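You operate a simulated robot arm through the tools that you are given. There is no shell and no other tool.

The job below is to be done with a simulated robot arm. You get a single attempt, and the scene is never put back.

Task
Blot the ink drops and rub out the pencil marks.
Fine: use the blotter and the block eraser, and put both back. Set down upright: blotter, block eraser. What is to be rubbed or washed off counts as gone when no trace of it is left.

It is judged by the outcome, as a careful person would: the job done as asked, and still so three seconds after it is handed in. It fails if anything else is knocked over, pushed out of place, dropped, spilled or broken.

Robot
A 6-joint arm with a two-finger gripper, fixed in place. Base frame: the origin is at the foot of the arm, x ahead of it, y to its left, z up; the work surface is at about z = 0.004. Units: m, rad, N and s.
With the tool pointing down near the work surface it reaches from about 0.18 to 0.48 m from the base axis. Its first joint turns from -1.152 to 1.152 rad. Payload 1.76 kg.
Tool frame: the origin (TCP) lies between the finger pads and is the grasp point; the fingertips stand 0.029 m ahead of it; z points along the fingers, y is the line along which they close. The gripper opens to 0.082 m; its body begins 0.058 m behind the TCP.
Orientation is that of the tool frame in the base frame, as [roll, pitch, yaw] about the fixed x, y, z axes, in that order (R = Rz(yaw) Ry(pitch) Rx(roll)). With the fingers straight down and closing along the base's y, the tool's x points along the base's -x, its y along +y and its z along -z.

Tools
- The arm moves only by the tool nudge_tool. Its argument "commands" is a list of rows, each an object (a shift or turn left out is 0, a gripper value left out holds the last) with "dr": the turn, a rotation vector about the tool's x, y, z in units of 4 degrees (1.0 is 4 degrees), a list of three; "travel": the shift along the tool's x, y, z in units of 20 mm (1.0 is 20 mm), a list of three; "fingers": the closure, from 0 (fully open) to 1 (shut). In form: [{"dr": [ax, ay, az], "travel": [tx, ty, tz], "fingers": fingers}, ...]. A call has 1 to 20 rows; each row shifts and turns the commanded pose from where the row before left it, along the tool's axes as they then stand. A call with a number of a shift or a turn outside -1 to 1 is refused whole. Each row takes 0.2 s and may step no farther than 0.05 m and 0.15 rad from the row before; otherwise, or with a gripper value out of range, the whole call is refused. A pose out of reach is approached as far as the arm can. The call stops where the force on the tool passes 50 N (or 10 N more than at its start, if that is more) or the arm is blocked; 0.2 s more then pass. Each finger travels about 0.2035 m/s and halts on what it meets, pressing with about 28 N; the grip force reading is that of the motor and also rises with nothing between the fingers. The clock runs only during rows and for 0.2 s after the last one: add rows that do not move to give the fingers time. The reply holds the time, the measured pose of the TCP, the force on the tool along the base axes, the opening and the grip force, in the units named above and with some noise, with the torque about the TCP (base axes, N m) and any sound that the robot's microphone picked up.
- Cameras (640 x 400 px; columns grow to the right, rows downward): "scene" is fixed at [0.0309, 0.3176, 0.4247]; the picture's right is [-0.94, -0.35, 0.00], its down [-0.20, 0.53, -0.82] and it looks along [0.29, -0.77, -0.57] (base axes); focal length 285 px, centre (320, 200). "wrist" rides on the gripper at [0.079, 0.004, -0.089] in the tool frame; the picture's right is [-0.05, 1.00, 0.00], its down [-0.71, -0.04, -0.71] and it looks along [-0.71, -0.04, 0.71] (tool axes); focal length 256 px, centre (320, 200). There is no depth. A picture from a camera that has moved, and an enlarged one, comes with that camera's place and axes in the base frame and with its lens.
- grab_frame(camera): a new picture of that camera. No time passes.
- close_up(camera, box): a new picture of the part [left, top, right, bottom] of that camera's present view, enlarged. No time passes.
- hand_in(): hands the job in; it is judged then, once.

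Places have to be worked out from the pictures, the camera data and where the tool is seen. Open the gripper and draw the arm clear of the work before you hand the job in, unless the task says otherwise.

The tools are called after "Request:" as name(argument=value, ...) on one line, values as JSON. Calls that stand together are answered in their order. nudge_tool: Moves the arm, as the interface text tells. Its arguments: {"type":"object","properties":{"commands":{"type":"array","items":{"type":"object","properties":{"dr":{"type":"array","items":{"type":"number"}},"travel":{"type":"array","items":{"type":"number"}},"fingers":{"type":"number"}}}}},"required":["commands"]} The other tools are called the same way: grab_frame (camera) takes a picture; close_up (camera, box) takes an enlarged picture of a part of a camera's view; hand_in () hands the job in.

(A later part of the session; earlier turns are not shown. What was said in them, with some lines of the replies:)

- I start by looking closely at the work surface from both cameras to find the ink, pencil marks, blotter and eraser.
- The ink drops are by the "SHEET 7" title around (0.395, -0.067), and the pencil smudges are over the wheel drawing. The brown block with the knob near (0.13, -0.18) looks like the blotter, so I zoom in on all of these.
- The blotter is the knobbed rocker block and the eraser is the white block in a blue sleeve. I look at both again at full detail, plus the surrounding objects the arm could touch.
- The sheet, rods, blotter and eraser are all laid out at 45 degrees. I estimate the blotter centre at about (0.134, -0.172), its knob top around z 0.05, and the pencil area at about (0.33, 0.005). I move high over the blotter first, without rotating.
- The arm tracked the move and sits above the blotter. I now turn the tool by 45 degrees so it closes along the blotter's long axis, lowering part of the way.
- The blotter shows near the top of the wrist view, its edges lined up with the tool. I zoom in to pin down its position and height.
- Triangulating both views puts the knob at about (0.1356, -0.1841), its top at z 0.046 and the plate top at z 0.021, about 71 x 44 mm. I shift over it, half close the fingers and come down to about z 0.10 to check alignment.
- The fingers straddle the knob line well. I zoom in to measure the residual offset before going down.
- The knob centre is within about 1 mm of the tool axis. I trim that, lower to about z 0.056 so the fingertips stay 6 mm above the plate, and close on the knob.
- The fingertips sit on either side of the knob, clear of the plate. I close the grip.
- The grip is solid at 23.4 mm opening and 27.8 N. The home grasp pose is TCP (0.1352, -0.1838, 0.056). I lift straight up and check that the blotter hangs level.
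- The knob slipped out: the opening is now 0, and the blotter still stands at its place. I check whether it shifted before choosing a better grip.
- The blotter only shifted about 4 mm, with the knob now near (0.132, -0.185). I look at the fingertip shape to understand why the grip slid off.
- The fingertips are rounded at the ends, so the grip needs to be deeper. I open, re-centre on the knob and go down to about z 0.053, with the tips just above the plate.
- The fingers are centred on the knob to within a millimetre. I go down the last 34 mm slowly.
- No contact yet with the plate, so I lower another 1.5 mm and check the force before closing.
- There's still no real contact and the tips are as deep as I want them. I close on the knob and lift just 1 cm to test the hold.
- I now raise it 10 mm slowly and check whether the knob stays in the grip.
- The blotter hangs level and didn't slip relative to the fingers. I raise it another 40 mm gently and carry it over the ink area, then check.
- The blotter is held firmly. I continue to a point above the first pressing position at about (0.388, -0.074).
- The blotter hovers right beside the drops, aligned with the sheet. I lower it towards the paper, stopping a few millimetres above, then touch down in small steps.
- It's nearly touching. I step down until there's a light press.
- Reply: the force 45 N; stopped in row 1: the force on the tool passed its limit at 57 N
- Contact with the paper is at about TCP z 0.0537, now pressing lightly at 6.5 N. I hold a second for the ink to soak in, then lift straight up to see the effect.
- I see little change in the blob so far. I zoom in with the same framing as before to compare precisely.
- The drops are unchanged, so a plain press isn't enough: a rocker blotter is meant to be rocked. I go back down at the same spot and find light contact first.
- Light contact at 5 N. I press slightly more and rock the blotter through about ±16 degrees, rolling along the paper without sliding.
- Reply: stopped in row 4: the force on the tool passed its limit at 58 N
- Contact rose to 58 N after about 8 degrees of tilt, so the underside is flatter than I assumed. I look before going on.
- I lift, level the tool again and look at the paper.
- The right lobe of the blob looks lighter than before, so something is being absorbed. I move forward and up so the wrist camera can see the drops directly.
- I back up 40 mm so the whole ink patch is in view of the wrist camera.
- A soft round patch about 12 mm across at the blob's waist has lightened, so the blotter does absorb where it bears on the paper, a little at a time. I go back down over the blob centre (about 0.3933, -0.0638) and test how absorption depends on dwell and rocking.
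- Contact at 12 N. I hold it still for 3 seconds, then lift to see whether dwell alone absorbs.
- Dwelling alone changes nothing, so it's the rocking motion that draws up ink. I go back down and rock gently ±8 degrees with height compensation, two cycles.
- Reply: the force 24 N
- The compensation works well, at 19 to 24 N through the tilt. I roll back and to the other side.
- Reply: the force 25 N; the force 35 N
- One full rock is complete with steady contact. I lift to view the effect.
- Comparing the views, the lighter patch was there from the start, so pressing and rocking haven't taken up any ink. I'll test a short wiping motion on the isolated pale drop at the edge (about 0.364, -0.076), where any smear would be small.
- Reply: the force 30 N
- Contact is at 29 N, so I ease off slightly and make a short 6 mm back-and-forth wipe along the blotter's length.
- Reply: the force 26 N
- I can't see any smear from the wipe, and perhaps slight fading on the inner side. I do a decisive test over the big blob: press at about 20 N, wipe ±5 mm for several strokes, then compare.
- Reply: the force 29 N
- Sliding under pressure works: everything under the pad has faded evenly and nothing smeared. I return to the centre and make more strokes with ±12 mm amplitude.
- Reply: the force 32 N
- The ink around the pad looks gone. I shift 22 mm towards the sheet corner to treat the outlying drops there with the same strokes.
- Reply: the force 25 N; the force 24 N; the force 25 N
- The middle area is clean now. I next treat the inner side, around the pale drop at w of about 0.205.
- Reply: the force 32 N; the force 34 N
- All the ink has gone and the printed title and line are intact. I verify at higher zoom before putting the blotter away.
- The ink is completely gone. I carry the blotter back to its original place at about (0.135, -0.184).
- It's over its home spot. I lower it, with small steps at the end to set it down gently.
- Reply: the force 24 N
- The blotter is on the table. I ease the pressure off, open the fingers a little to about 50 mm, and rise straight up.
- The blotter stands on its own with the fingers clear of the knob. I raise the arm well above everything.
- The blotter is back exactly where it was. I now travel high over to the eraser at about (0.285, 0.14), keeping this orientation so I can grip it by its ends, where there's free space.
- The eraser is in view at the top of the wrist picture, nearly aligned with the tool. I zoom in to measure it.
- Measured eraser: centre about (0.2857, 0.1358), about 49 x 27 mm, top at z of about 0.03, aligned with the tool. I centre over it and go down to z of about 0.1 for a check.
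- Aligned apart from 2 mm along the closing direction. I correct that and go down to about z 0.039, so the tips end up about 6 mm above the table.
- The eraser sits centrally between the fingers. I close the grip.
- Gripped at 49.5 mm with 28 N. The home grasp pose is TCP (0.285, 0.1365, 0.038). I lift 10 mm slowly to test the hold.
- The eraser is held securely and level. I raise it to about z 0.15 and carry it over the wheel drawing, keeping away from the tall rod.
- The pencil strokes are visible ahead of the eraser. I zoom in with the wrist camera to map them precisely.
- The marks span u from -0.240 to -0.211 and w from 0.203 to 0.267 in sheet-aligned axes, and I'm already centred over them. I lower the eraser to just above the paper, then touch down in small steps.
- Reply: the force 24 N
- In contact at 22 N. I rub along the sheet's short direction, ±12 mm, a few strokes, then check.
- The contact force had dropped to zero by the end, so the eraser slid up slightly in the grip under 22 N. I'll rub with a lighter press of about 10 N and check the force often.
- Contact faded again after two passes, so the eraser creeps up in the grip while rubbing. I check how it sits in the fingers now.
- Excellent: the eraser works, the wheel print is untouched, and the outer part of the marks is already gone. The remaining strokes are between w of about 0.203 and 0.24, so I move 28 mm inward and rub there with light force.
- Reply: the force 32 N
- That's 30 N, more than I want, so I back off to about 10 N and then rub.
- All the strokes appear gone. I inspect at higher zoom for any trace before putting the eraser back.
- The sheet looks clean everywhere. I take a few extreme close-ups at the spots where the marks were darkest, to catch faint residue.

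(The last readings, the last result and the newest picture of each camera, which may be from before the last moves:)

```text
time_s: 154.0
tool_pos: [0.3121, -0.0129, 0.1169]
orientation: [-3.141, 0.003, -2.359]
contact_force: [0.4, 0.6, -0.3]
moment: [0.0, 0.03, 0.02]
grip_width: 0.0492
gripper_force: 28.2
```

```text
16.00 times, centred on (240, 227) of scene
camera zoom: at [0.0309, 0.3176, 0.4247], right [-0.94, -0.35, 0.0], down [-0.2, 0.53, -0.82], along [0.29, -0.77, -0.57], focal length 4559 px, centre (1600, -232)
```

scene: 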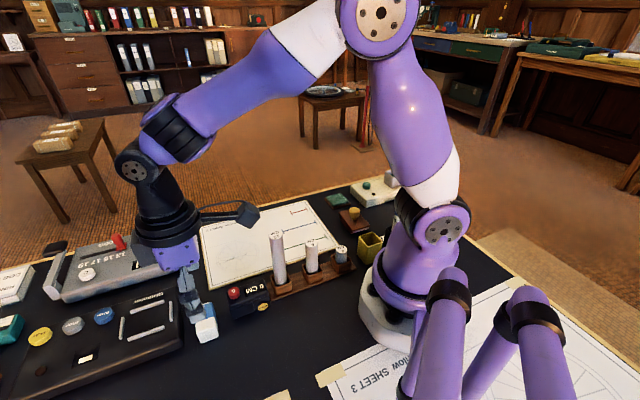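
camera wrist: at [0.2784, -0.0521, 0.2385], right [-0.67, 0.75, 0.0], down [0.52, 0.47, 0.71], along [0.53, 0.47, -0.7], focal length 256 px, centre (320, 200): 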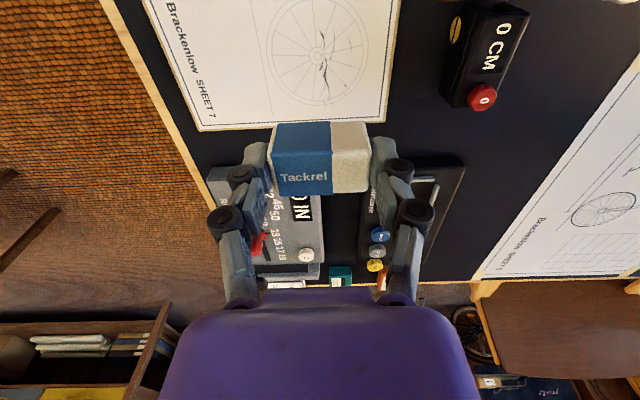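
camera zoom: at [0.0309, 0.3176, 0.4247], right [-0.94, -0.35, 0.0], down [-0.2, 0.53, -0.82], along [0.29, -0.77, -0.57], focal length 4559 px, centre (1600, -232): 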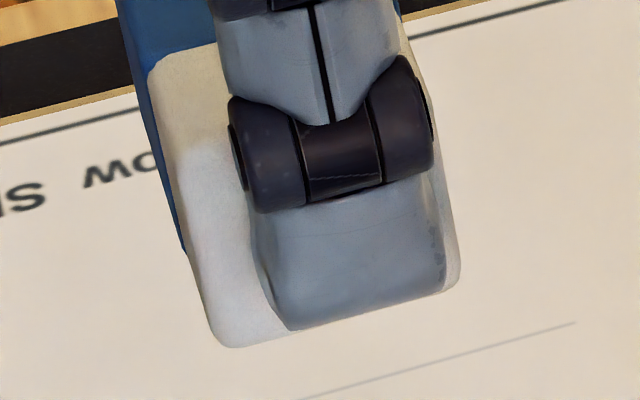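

No trace of ink or pencil remains. I raise the eraser and carry it back over its original place at (0.285, 0.1365).

Request:
nudge_tool(commands=[{"travel": [0, 0, -0.5]}, {"travel": [0, 0, -0.9]}, {"travel": [-0.3, 0.3, -0.3]}, {"travel": [-0.55, 0.7, 0]}, {"travel": [-0.55, 0.8, 0]}, {"travel": [-0.55, 0.8, 0]}, {"travel": [-0.55, 0.8, 0]}, {"travel": [-0.55, 0.8, 0]}, {"travel": [-0.55, 0.8, 0]}, {"travel": [-0.5, 0.8, 0]}, {"travel": [-0.22, 0.44, 0]}, {}])

Request:
grab_frame(camera="wrist")

Request:
grab_frame(camera="scene")

```text
time_s: 156.6
tool_pos: [0.2861, 0.1363, 0.1503]
orientation: [-3.142, 0.006, -2.358]
contact_force: [-0.5, 0.4, -0.2]
moment: [0.02, -0.02, 0.01]
grip_width: 0.0491
gripper_force: 27.9
```

```text
taken
camera wrist: at [0.2264, 0.0829, 0.2406], right [-0.67, 0.75, 0.0], down [0.52, 0.47, 0.71], along [0.53, 0.47, -0.7], focal length 256 px, centre (320, 200)
```

wrist: 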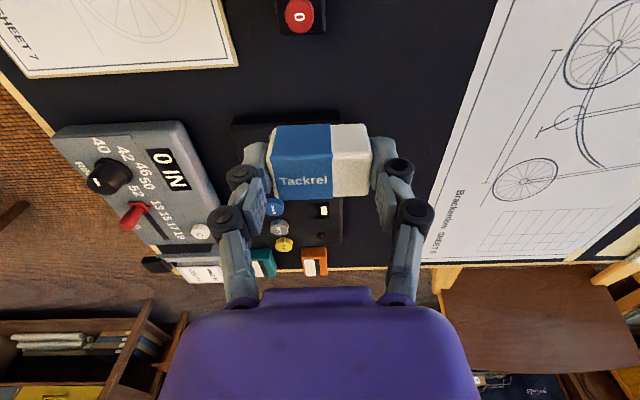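

```text
taken
```

scene: 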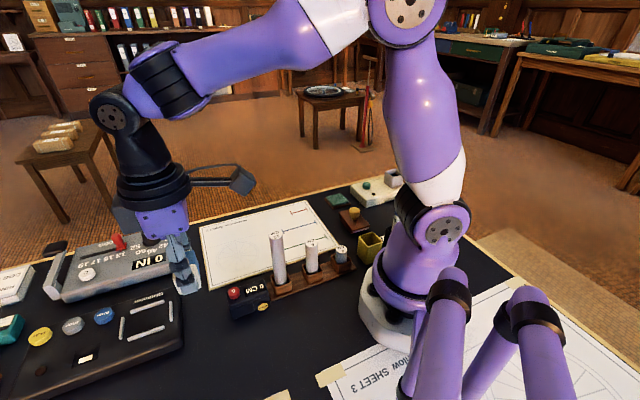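

It's above its home spot. I lower it gently.

Request:
nudge_tool(commands=[{"travel": [0.03, 0.03, 0.5]}, {"travel": [0, 0, 1]}, {"travel": [0, 0, 1]}, {"travel": [0, 0, 1]}, {"travel": [0, 0, 0.9]}, {"travel": [0, 0, 0.7]}, {"travel": [0, 0, 0.4]}, {}])

Request:
nudge_tool(commands=[{"travel": [0, 0, 0.06]}, {}])

Request:
nudge_tool(commands=[{"travel": [0, 0, 0.04]}, {}])

```text
time_s: 158.4
tool_pos: [0.2858, 0.1364, 0.0409]
orientation: [3.141, 0.003, -2.358]
contact_force: [-0.2, -0.1, -0.3]
moment: [0.0, 0.0, 0.02]
grip_width: 0.0492
gripper_force: 28.5
```

```text
time_s: 159.0
tool_pos: [0.2845, 0.1372, 0.0402]
orientation: [-3.141, 0.004, -2.359]
contact_force: [0.0, 0.2, -0.6]
moment: [0.0, -0.02, 0.02]
grip_width: 0.0491
gripper_force: 28.0
```

```text
time_s: 159.6
tool_pos: [0.2854, 0.1373, 0.039]
orientation: [3.141, 0.004, -2.357]
contact_force: [0.1, 0.6, 0.4]
moment: [0.0, -0.03, 0.01]
grip_width: 0.0492
gripper_force: 28.3
```

Request:
nudge_tool(commands=[{"travel": [0, 0, 0.08]}, {}])

Request:
nudge_tool(commands=[{"travel": [0, 0, 0.05]}, {}])

Request:
nudge_tool(commands=[{"travel": [0, 0, 0.03]}, {}])

```text
time_s: 160.2
tool_pos: [0.2838, 0.1368, 0.0373]
orientation: [-3.141, 0.004, -2.358]
contact_force: [0.4, 0.7, 0.2]
moment: [0.01, -0.01, 0.0]
grip_width: 0.0491
gripper_force: 28.0
```

```text
time_s: 160.8
tool_pos: [0.2832, 0.1368, 0.0358]
orientation: [-3.141, 0.003, -2.359]
contact_force: [0.7, -0.6, -1.2]
moment: [0.0, 0.01, -0.01]
grip_width: 0.0491
gripper_force: 28.1
```

```text
time_s: 161.4
tool_pos: [0.2844, 0.1374, 0.0368]
orientation: [3.142, 0.004, -2.358]
contact_force: [0.3, -0.7, 0.0]
moment: [0.0, -0.01, -0.04]
grip_width: 0.0492
gripper_force: 28.2
```

Request:
nudge_tool(commands=[{"travel": [0, 0, 0.03]}, {}])

Request:
nudge_tool(commands=[{"travel": [0, 0, 0.03]}, {}])

Request:
close_up(camera="scene", box=[175, 290, 255, 350])

```text
time_s: 162.0
tool_pos: [0.2832, 0.1362, 0.0365]
orientation: [-3.14, 0.003, -2.358]
contact_force: [0.1, -0.2, -0.8]
moment: [0.03, -0.02, 0.03]
grip_width: 0.0491
gripper_force: 27.8
```

```text
time_s: 162.6
tool_pos: [0.2849, 0.1369, 0.0337]
orientation: [-3.139, 0.004, -2.359]
contact_force: [-0.4, -0.2, 0.1]
moment: [-0.01, 0.01, 0.01]
grip_width: 0.0494
gripper_force: 28.2
```

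```text
6.67 times, centred on (215, 320) of scene
camera zoom: at [0.0309, 0.3176, 0.4247], right [-0.94, -0.35, 0.0], down [-0.2, 0.53, -0.82], along [0.29, -0.77, -0.57], focal length 1900 px, centre (1020, -600)
```

zoom: 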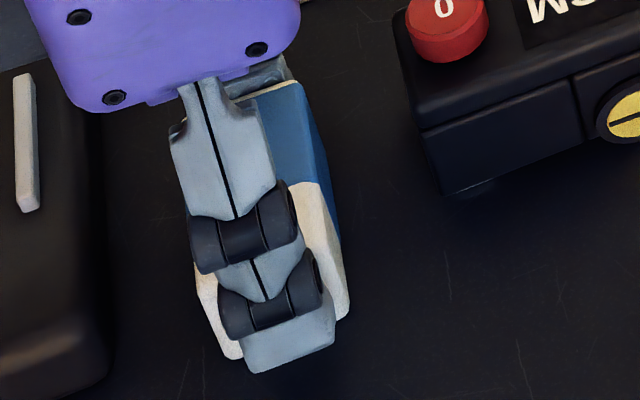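

Request:
nudge_tool(commands=[{"travel": [0, 0, 0.02]}, {}])

Request:
close_up(camera="wrist", box=[210, 90, 430, 240])

```text
time_s: 163.2
tool_pos: [0.2839, 0.1347, 0.0354]
orientation: [-3.141, 0.003, -2.356]
contact_force: [-1.6, 0.3, 7.6]
moment: [0.01, 0.12, 0.02]
grip_width: 0.0492
gripper_force: 28.1
```

```text
2.67 times, centred on (320, 165) of wrist
camera zoom: at [0.2256, 0.0832, 0.1243], right [-0.67, 0.75, 0.0], down [0.52, 0.47, 0.71], along [0.53, 0.47, -0.7], focal length 683 px, centre (320, 293)
```

zoom: 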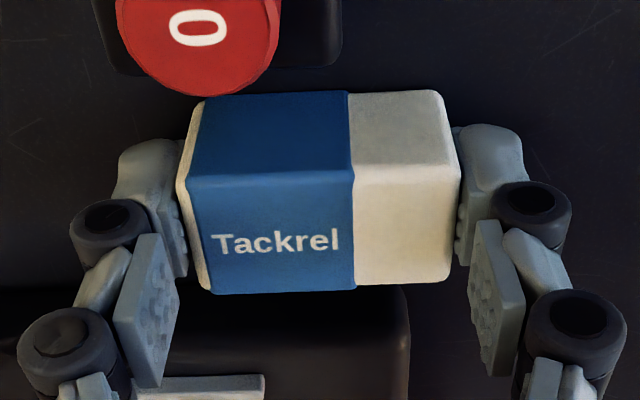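

The eraser is resting on the table at 7.6 N. I ease off a touch, open the fingers, and check that it stands by itself.

Request:
nudge_tool(commands=[{"travel": [0, 0, -0.015]}, {"fingers": 0.3}, {"fingers": 0.15}, {}, {}])

Request:
close_up(camera="wrist", box=[210, 90, 430, 240])

```text
time_s: 164.4
tool_pos: [0.284, 0.1368, 0.0354]
orientation: [3.14, 0.002, -2.359]
contact_force: [0.6, -0.9, -0.3]
moment: [-0.01, 0.0, 0.01]
grip_width: 0.0698
gripper_force: 0.2
```

```text
2.67 times, centred on (320, 165) of wrist
camera zoom: at [0.2254, 0.0832, 0.1245], right [-0.67, 0.75, 0.0], down [0.52, 0.47, 0.71], along [0.53, 0.47, -0.7], focal length 683 px, centre (320, 293)
```

zoom: 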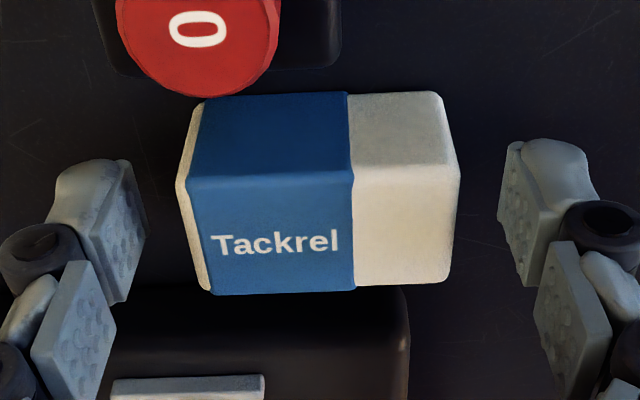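

The eraser stands free and flat. I raise the arm straight up, well clear.

Request:
nudge_tool(commands=[{"travel": [0, 0, -0.4]}, {"travel": [0, 0, -0.8]}, {"travel": [0, 0, -1]}, {"travel": [0, 0, -1]}, {"travel": [0, 0, -1]}, {"travel": [0, 0, -1]}, {"travel": [0, 0, -1]}, {"travel": [0, 0, -1]}, {"travel": [0, 0, -1]}, {"travel": [0, 0, -1]}, {"travel": [0, 0, -1], "fingers": 0}, {}])

Request:
grab_frame(camera="scene")

Request:
close_up(camera="scene", box=[175, 290, 255, 350])

Request:
grab_frame(camera="wrist")

```text
time_s: 167.0
tool_pos: [0.2839, 0.137, 0.2395]
orientation: [3.142, 0.002, -2.357]
contact_force: [0.0, -0.3, -0.3]
moment: [0.01, 0.02, -0.02]
grip_width: 0.0822
gripper_force: 0.1
```

```text
taken
```

scene: 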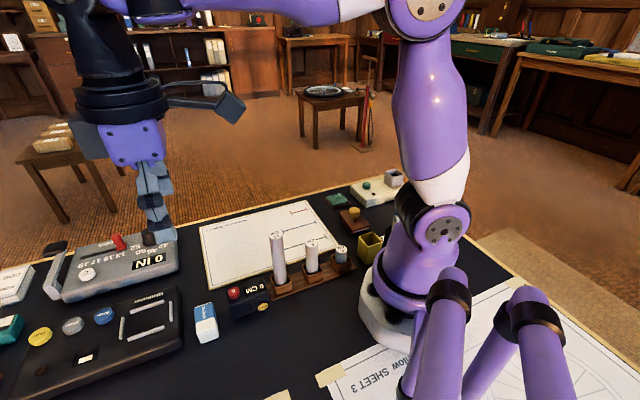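

```text
6.67 times, centred on (215, 320) of scene
camera zoom: at [0.0309, 0.3176, 0.4247], right [-0.94, -0.35, 0.0], down [-0.2, 0.53, -0.82], along [0.29, -0.77, -0.57], focal length 1900 px, centre (1020, -600)
```

zoom: 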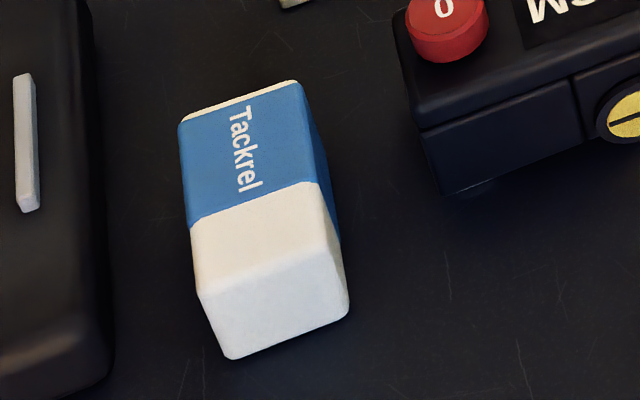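

```text
taken
camera wrist: at [0.2247, 0.0826, 0.3285], right [-0.67, 0.75, 0.0], down [0.52, 0.47, 0.71], along [0.53, 0.47, -0.7], focal length 256 px, centre (320, 200)
```

wrist: 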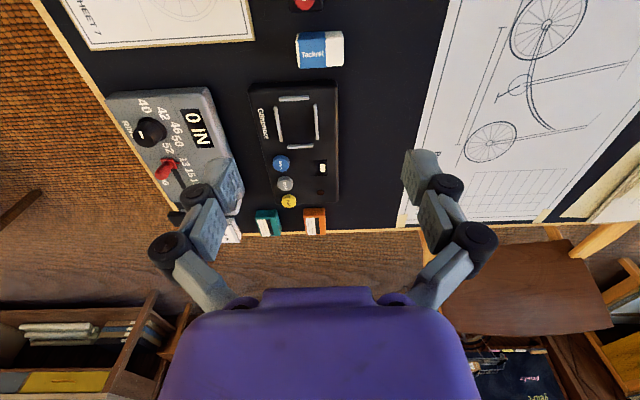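

Both tools are back in place. I move over the sheet for one last clear wrist-camera check of the whole drawing and blotted area.

Request:
nudge_tool(commands=[{"travel": [0.4, -0.5, 0]}, {"travel": [0.68, -0.88, 0]}, {"travel": [0.68, -0.88, 0]}, {"travel": [0.68, -0.88, 0]}, {"travel": [0.68, -0.88, 0]}, {"travel": [0.68, -0.88, 0]}, {"travel": [0.68, -0.88, 0]}, {"travel": [0.68, -0.88, 0]}, {"travel": [0.68, -0.88, 0]}, {"travel": [0.68, -0.88, 0]}, {"travel": [0.36, -0.38, 0]}, {}])

Request:
grab_frame(camera="wrist")

Request:
close_up(camera="wrist", box=[240, 20, 440, 160])

Request:
grab_frame(camera="scene")

```text
time_s: 169.6
tool_pos: [0.3105, -0.0847, 0.2386]
orientation: [-3.14, 0.002, -2.358]
contact_force: [0.0, -0.3, 0.0]
moment: [0.04, 0.0, 0.0]
grip_width: 0.0821
gripper_force: 0.1
```

```text
taken
camera wrist: at [0.2512, -0.1388, 0.3275], right [-0.67, 0.75, 0.0], down [0.52, 0.47, 0.71], along [0.53, 0.47, -0.7], focal length 256 px, centre (320, 200)
```

wrist: 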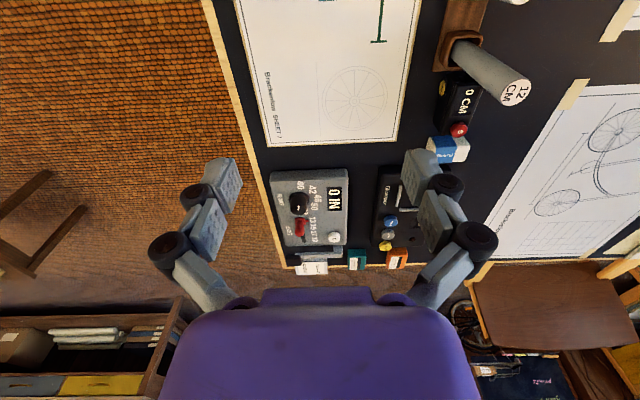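

```text
2.86 times, centred on (340, 90) of wrist
camera zoom: at [0.2512, -0.1388, 0.3275], right [-0.67, 0.75, 0.0], down [0.52, 0.47, 0.71], along [0.53, 0.47, -0.7], focal length 731 px, centre (263, 514)
```

zoom: 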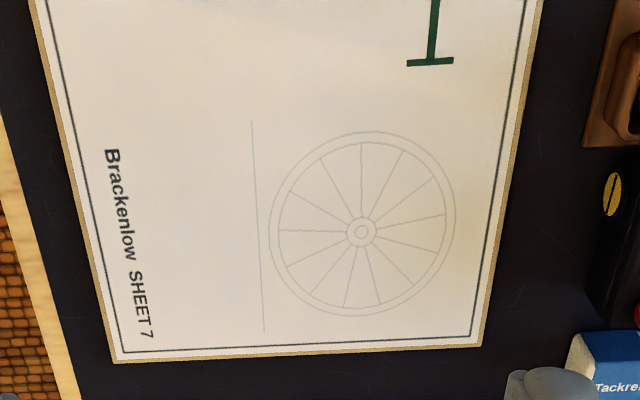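

```text
taken
```

scene: 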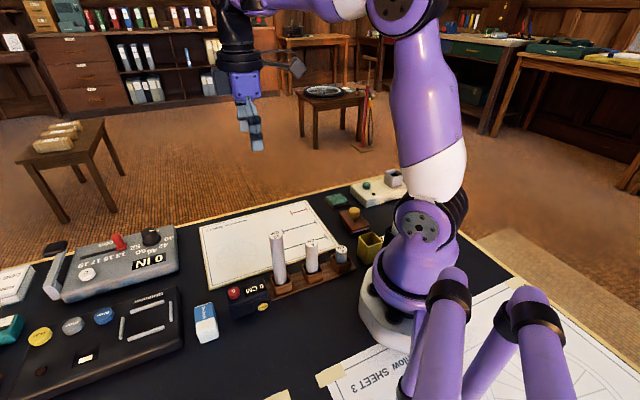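

The sheet looks clean and unmoved. Two last close-ups of the critical zones with the wrist camera before handing in.

Request:
close_up(camera="wrist", box=[255, 60, 335, 150])

Request:
close_up(camera="wrist", box=[320, 50, 410, 145])

Request:
close_up(camera="scene", box=[190, 180, 400, 310])

```text
4.44 times, centred on (295, 105) of wrist
camera zoom: at [0.2512, -0.1388, 0.3275], right [-0.67, 0.75, 0.0], down [0.52, 0.47, 0.71], along [0.53, 0.47, -0.7], focal length 1138 px, centre (431, 622)
```

zoom: 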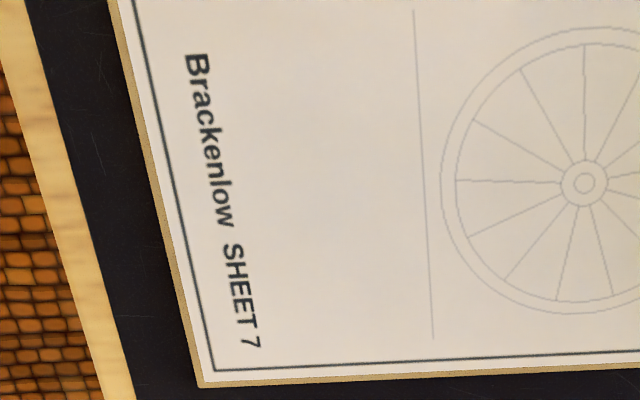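

```text
4.21 times, centred on (365, 98) of wrist
camera zoom: at [0.2512, -0.1388, 0.3275], right [-0.67, 0.75, 0.0], down [0.52, 0.47, 0.71], along [0.53, 0.47, -0.7], focal length 1078 px, centre (130, 632)
```

zoom: 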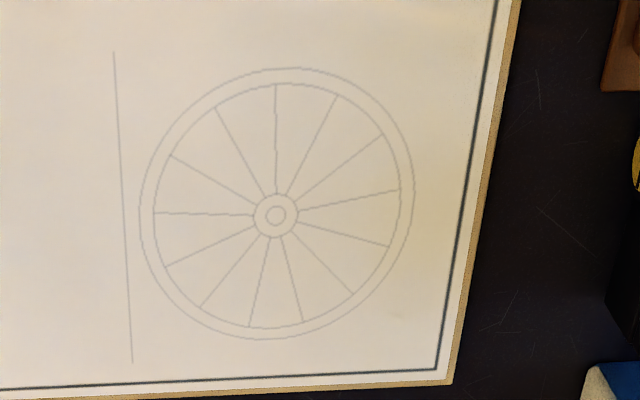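

```text
3.05 times, centred on (295, 245) of scene
camera zoom: at [0.0309, 0.3176, 0.4247], right [-0.94, -0.35, 0.0], down [-0.2, 0.53, -0.82], along [0.29, -0.77, -0.57], focal length 868 px, centre (396, 63)
```

zoom: 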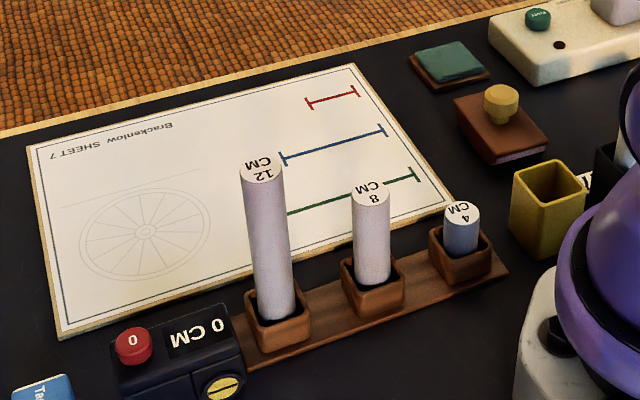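

There's a faint smudge just outside the wheel rim at lower right in the second picture. I look closer.

Request:
close_up(camera="wrist", box=[375, 105, 415, 145])

Request:
close_up(camera="wrist", box=[345, 80, 405, 140])

Request:
close_up(camera="scene", box=[205, 260, 245, 290])

```text
10.00 times, centred on (395, 125) of wrist
camera zoom: at [0.2512, -0.1388, 0.3275], right [-0.67, 0.75, 0.0], down [0.52, 0.47, 0.71], along [0.53, 0.47, -0.7], focal length 2560 px, centre (-430, 950)
```

zoom: 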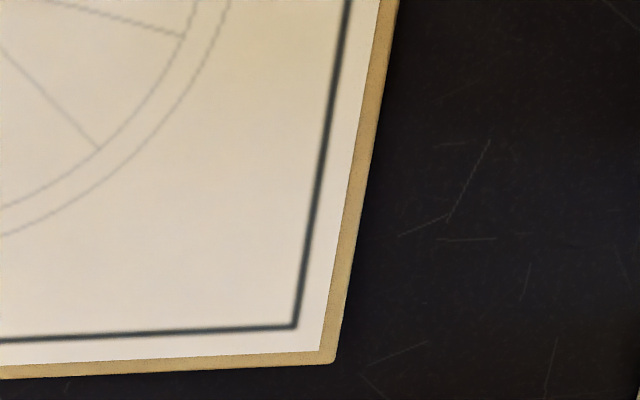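

```text
6.67 times, centred on (375, 110) of wrist
camera zoom: at [0.2512, -0.1388, 0.3275], right [-0.67, 0.75, 0.0], down [0.52, 0.47, 0.71], along [0.53, 0.47, -0.7], focal length 1707 px, centre (-47, 800)
```

zoom: 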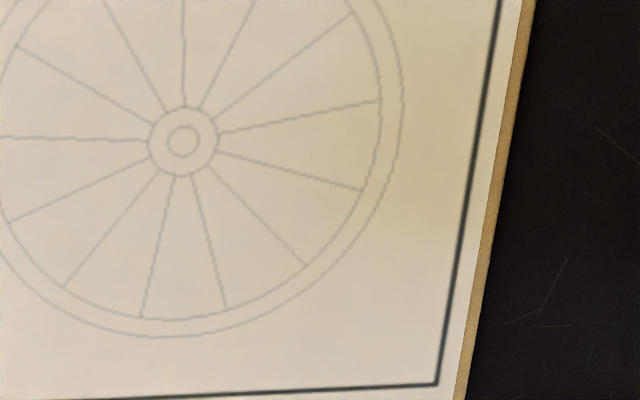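

```text
13.33 times, centred on (225, 275) of scene
camera zoom: at [0.0309, 0.3176, 0.4247], right [-0.94, -0.35, 0.0], down [-0.2, 0.53, -0.82], along [0.29, -0.77, -0.57], focal length 3799 px, centre (1587, -800)
```

zoom: 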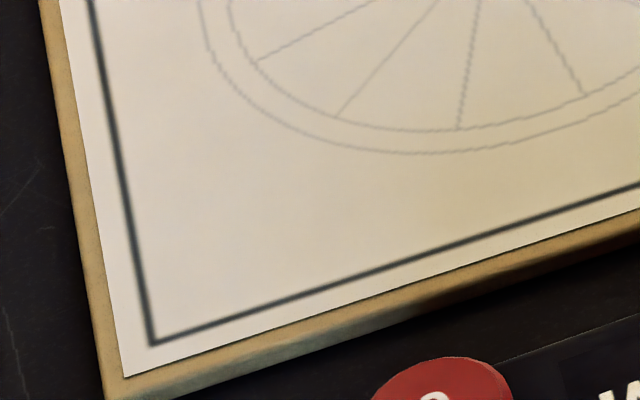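

The closer views show clean paper there, so that was only a rendering artefact. All the ink and pencil is gone, the print is intact, both tools stand upright in their places, and the gripper is open and clear of the work. I hand the job in.

Request:
hand_in()

```text
The job is handed in.
```

I've blotted the ink drops and rubbed out the pencil marks on Sheet 7, and the job is handed in. In the last close-ups I could find no trace of either, and the printed title, line and wheel drawing are intact.

- **Blotter:** it's back upright at its original spot. Pressing and rocking took up no ink, so I wiped it along the paper in short strokes, which didn't smear. On my first try at gripping it, the knob slipped out. That moved the blotter about 4 mm on the table, but it stayed standing and nothing dropped.
- **Block eraser:** it's also back upright at its original spot. It crept up slightly in the grip while rubbing, so I pressed more lightly for the rest.

Nothing else was knocked over or pushed out of place that I could see. The gripper is open and raised clear of the work.
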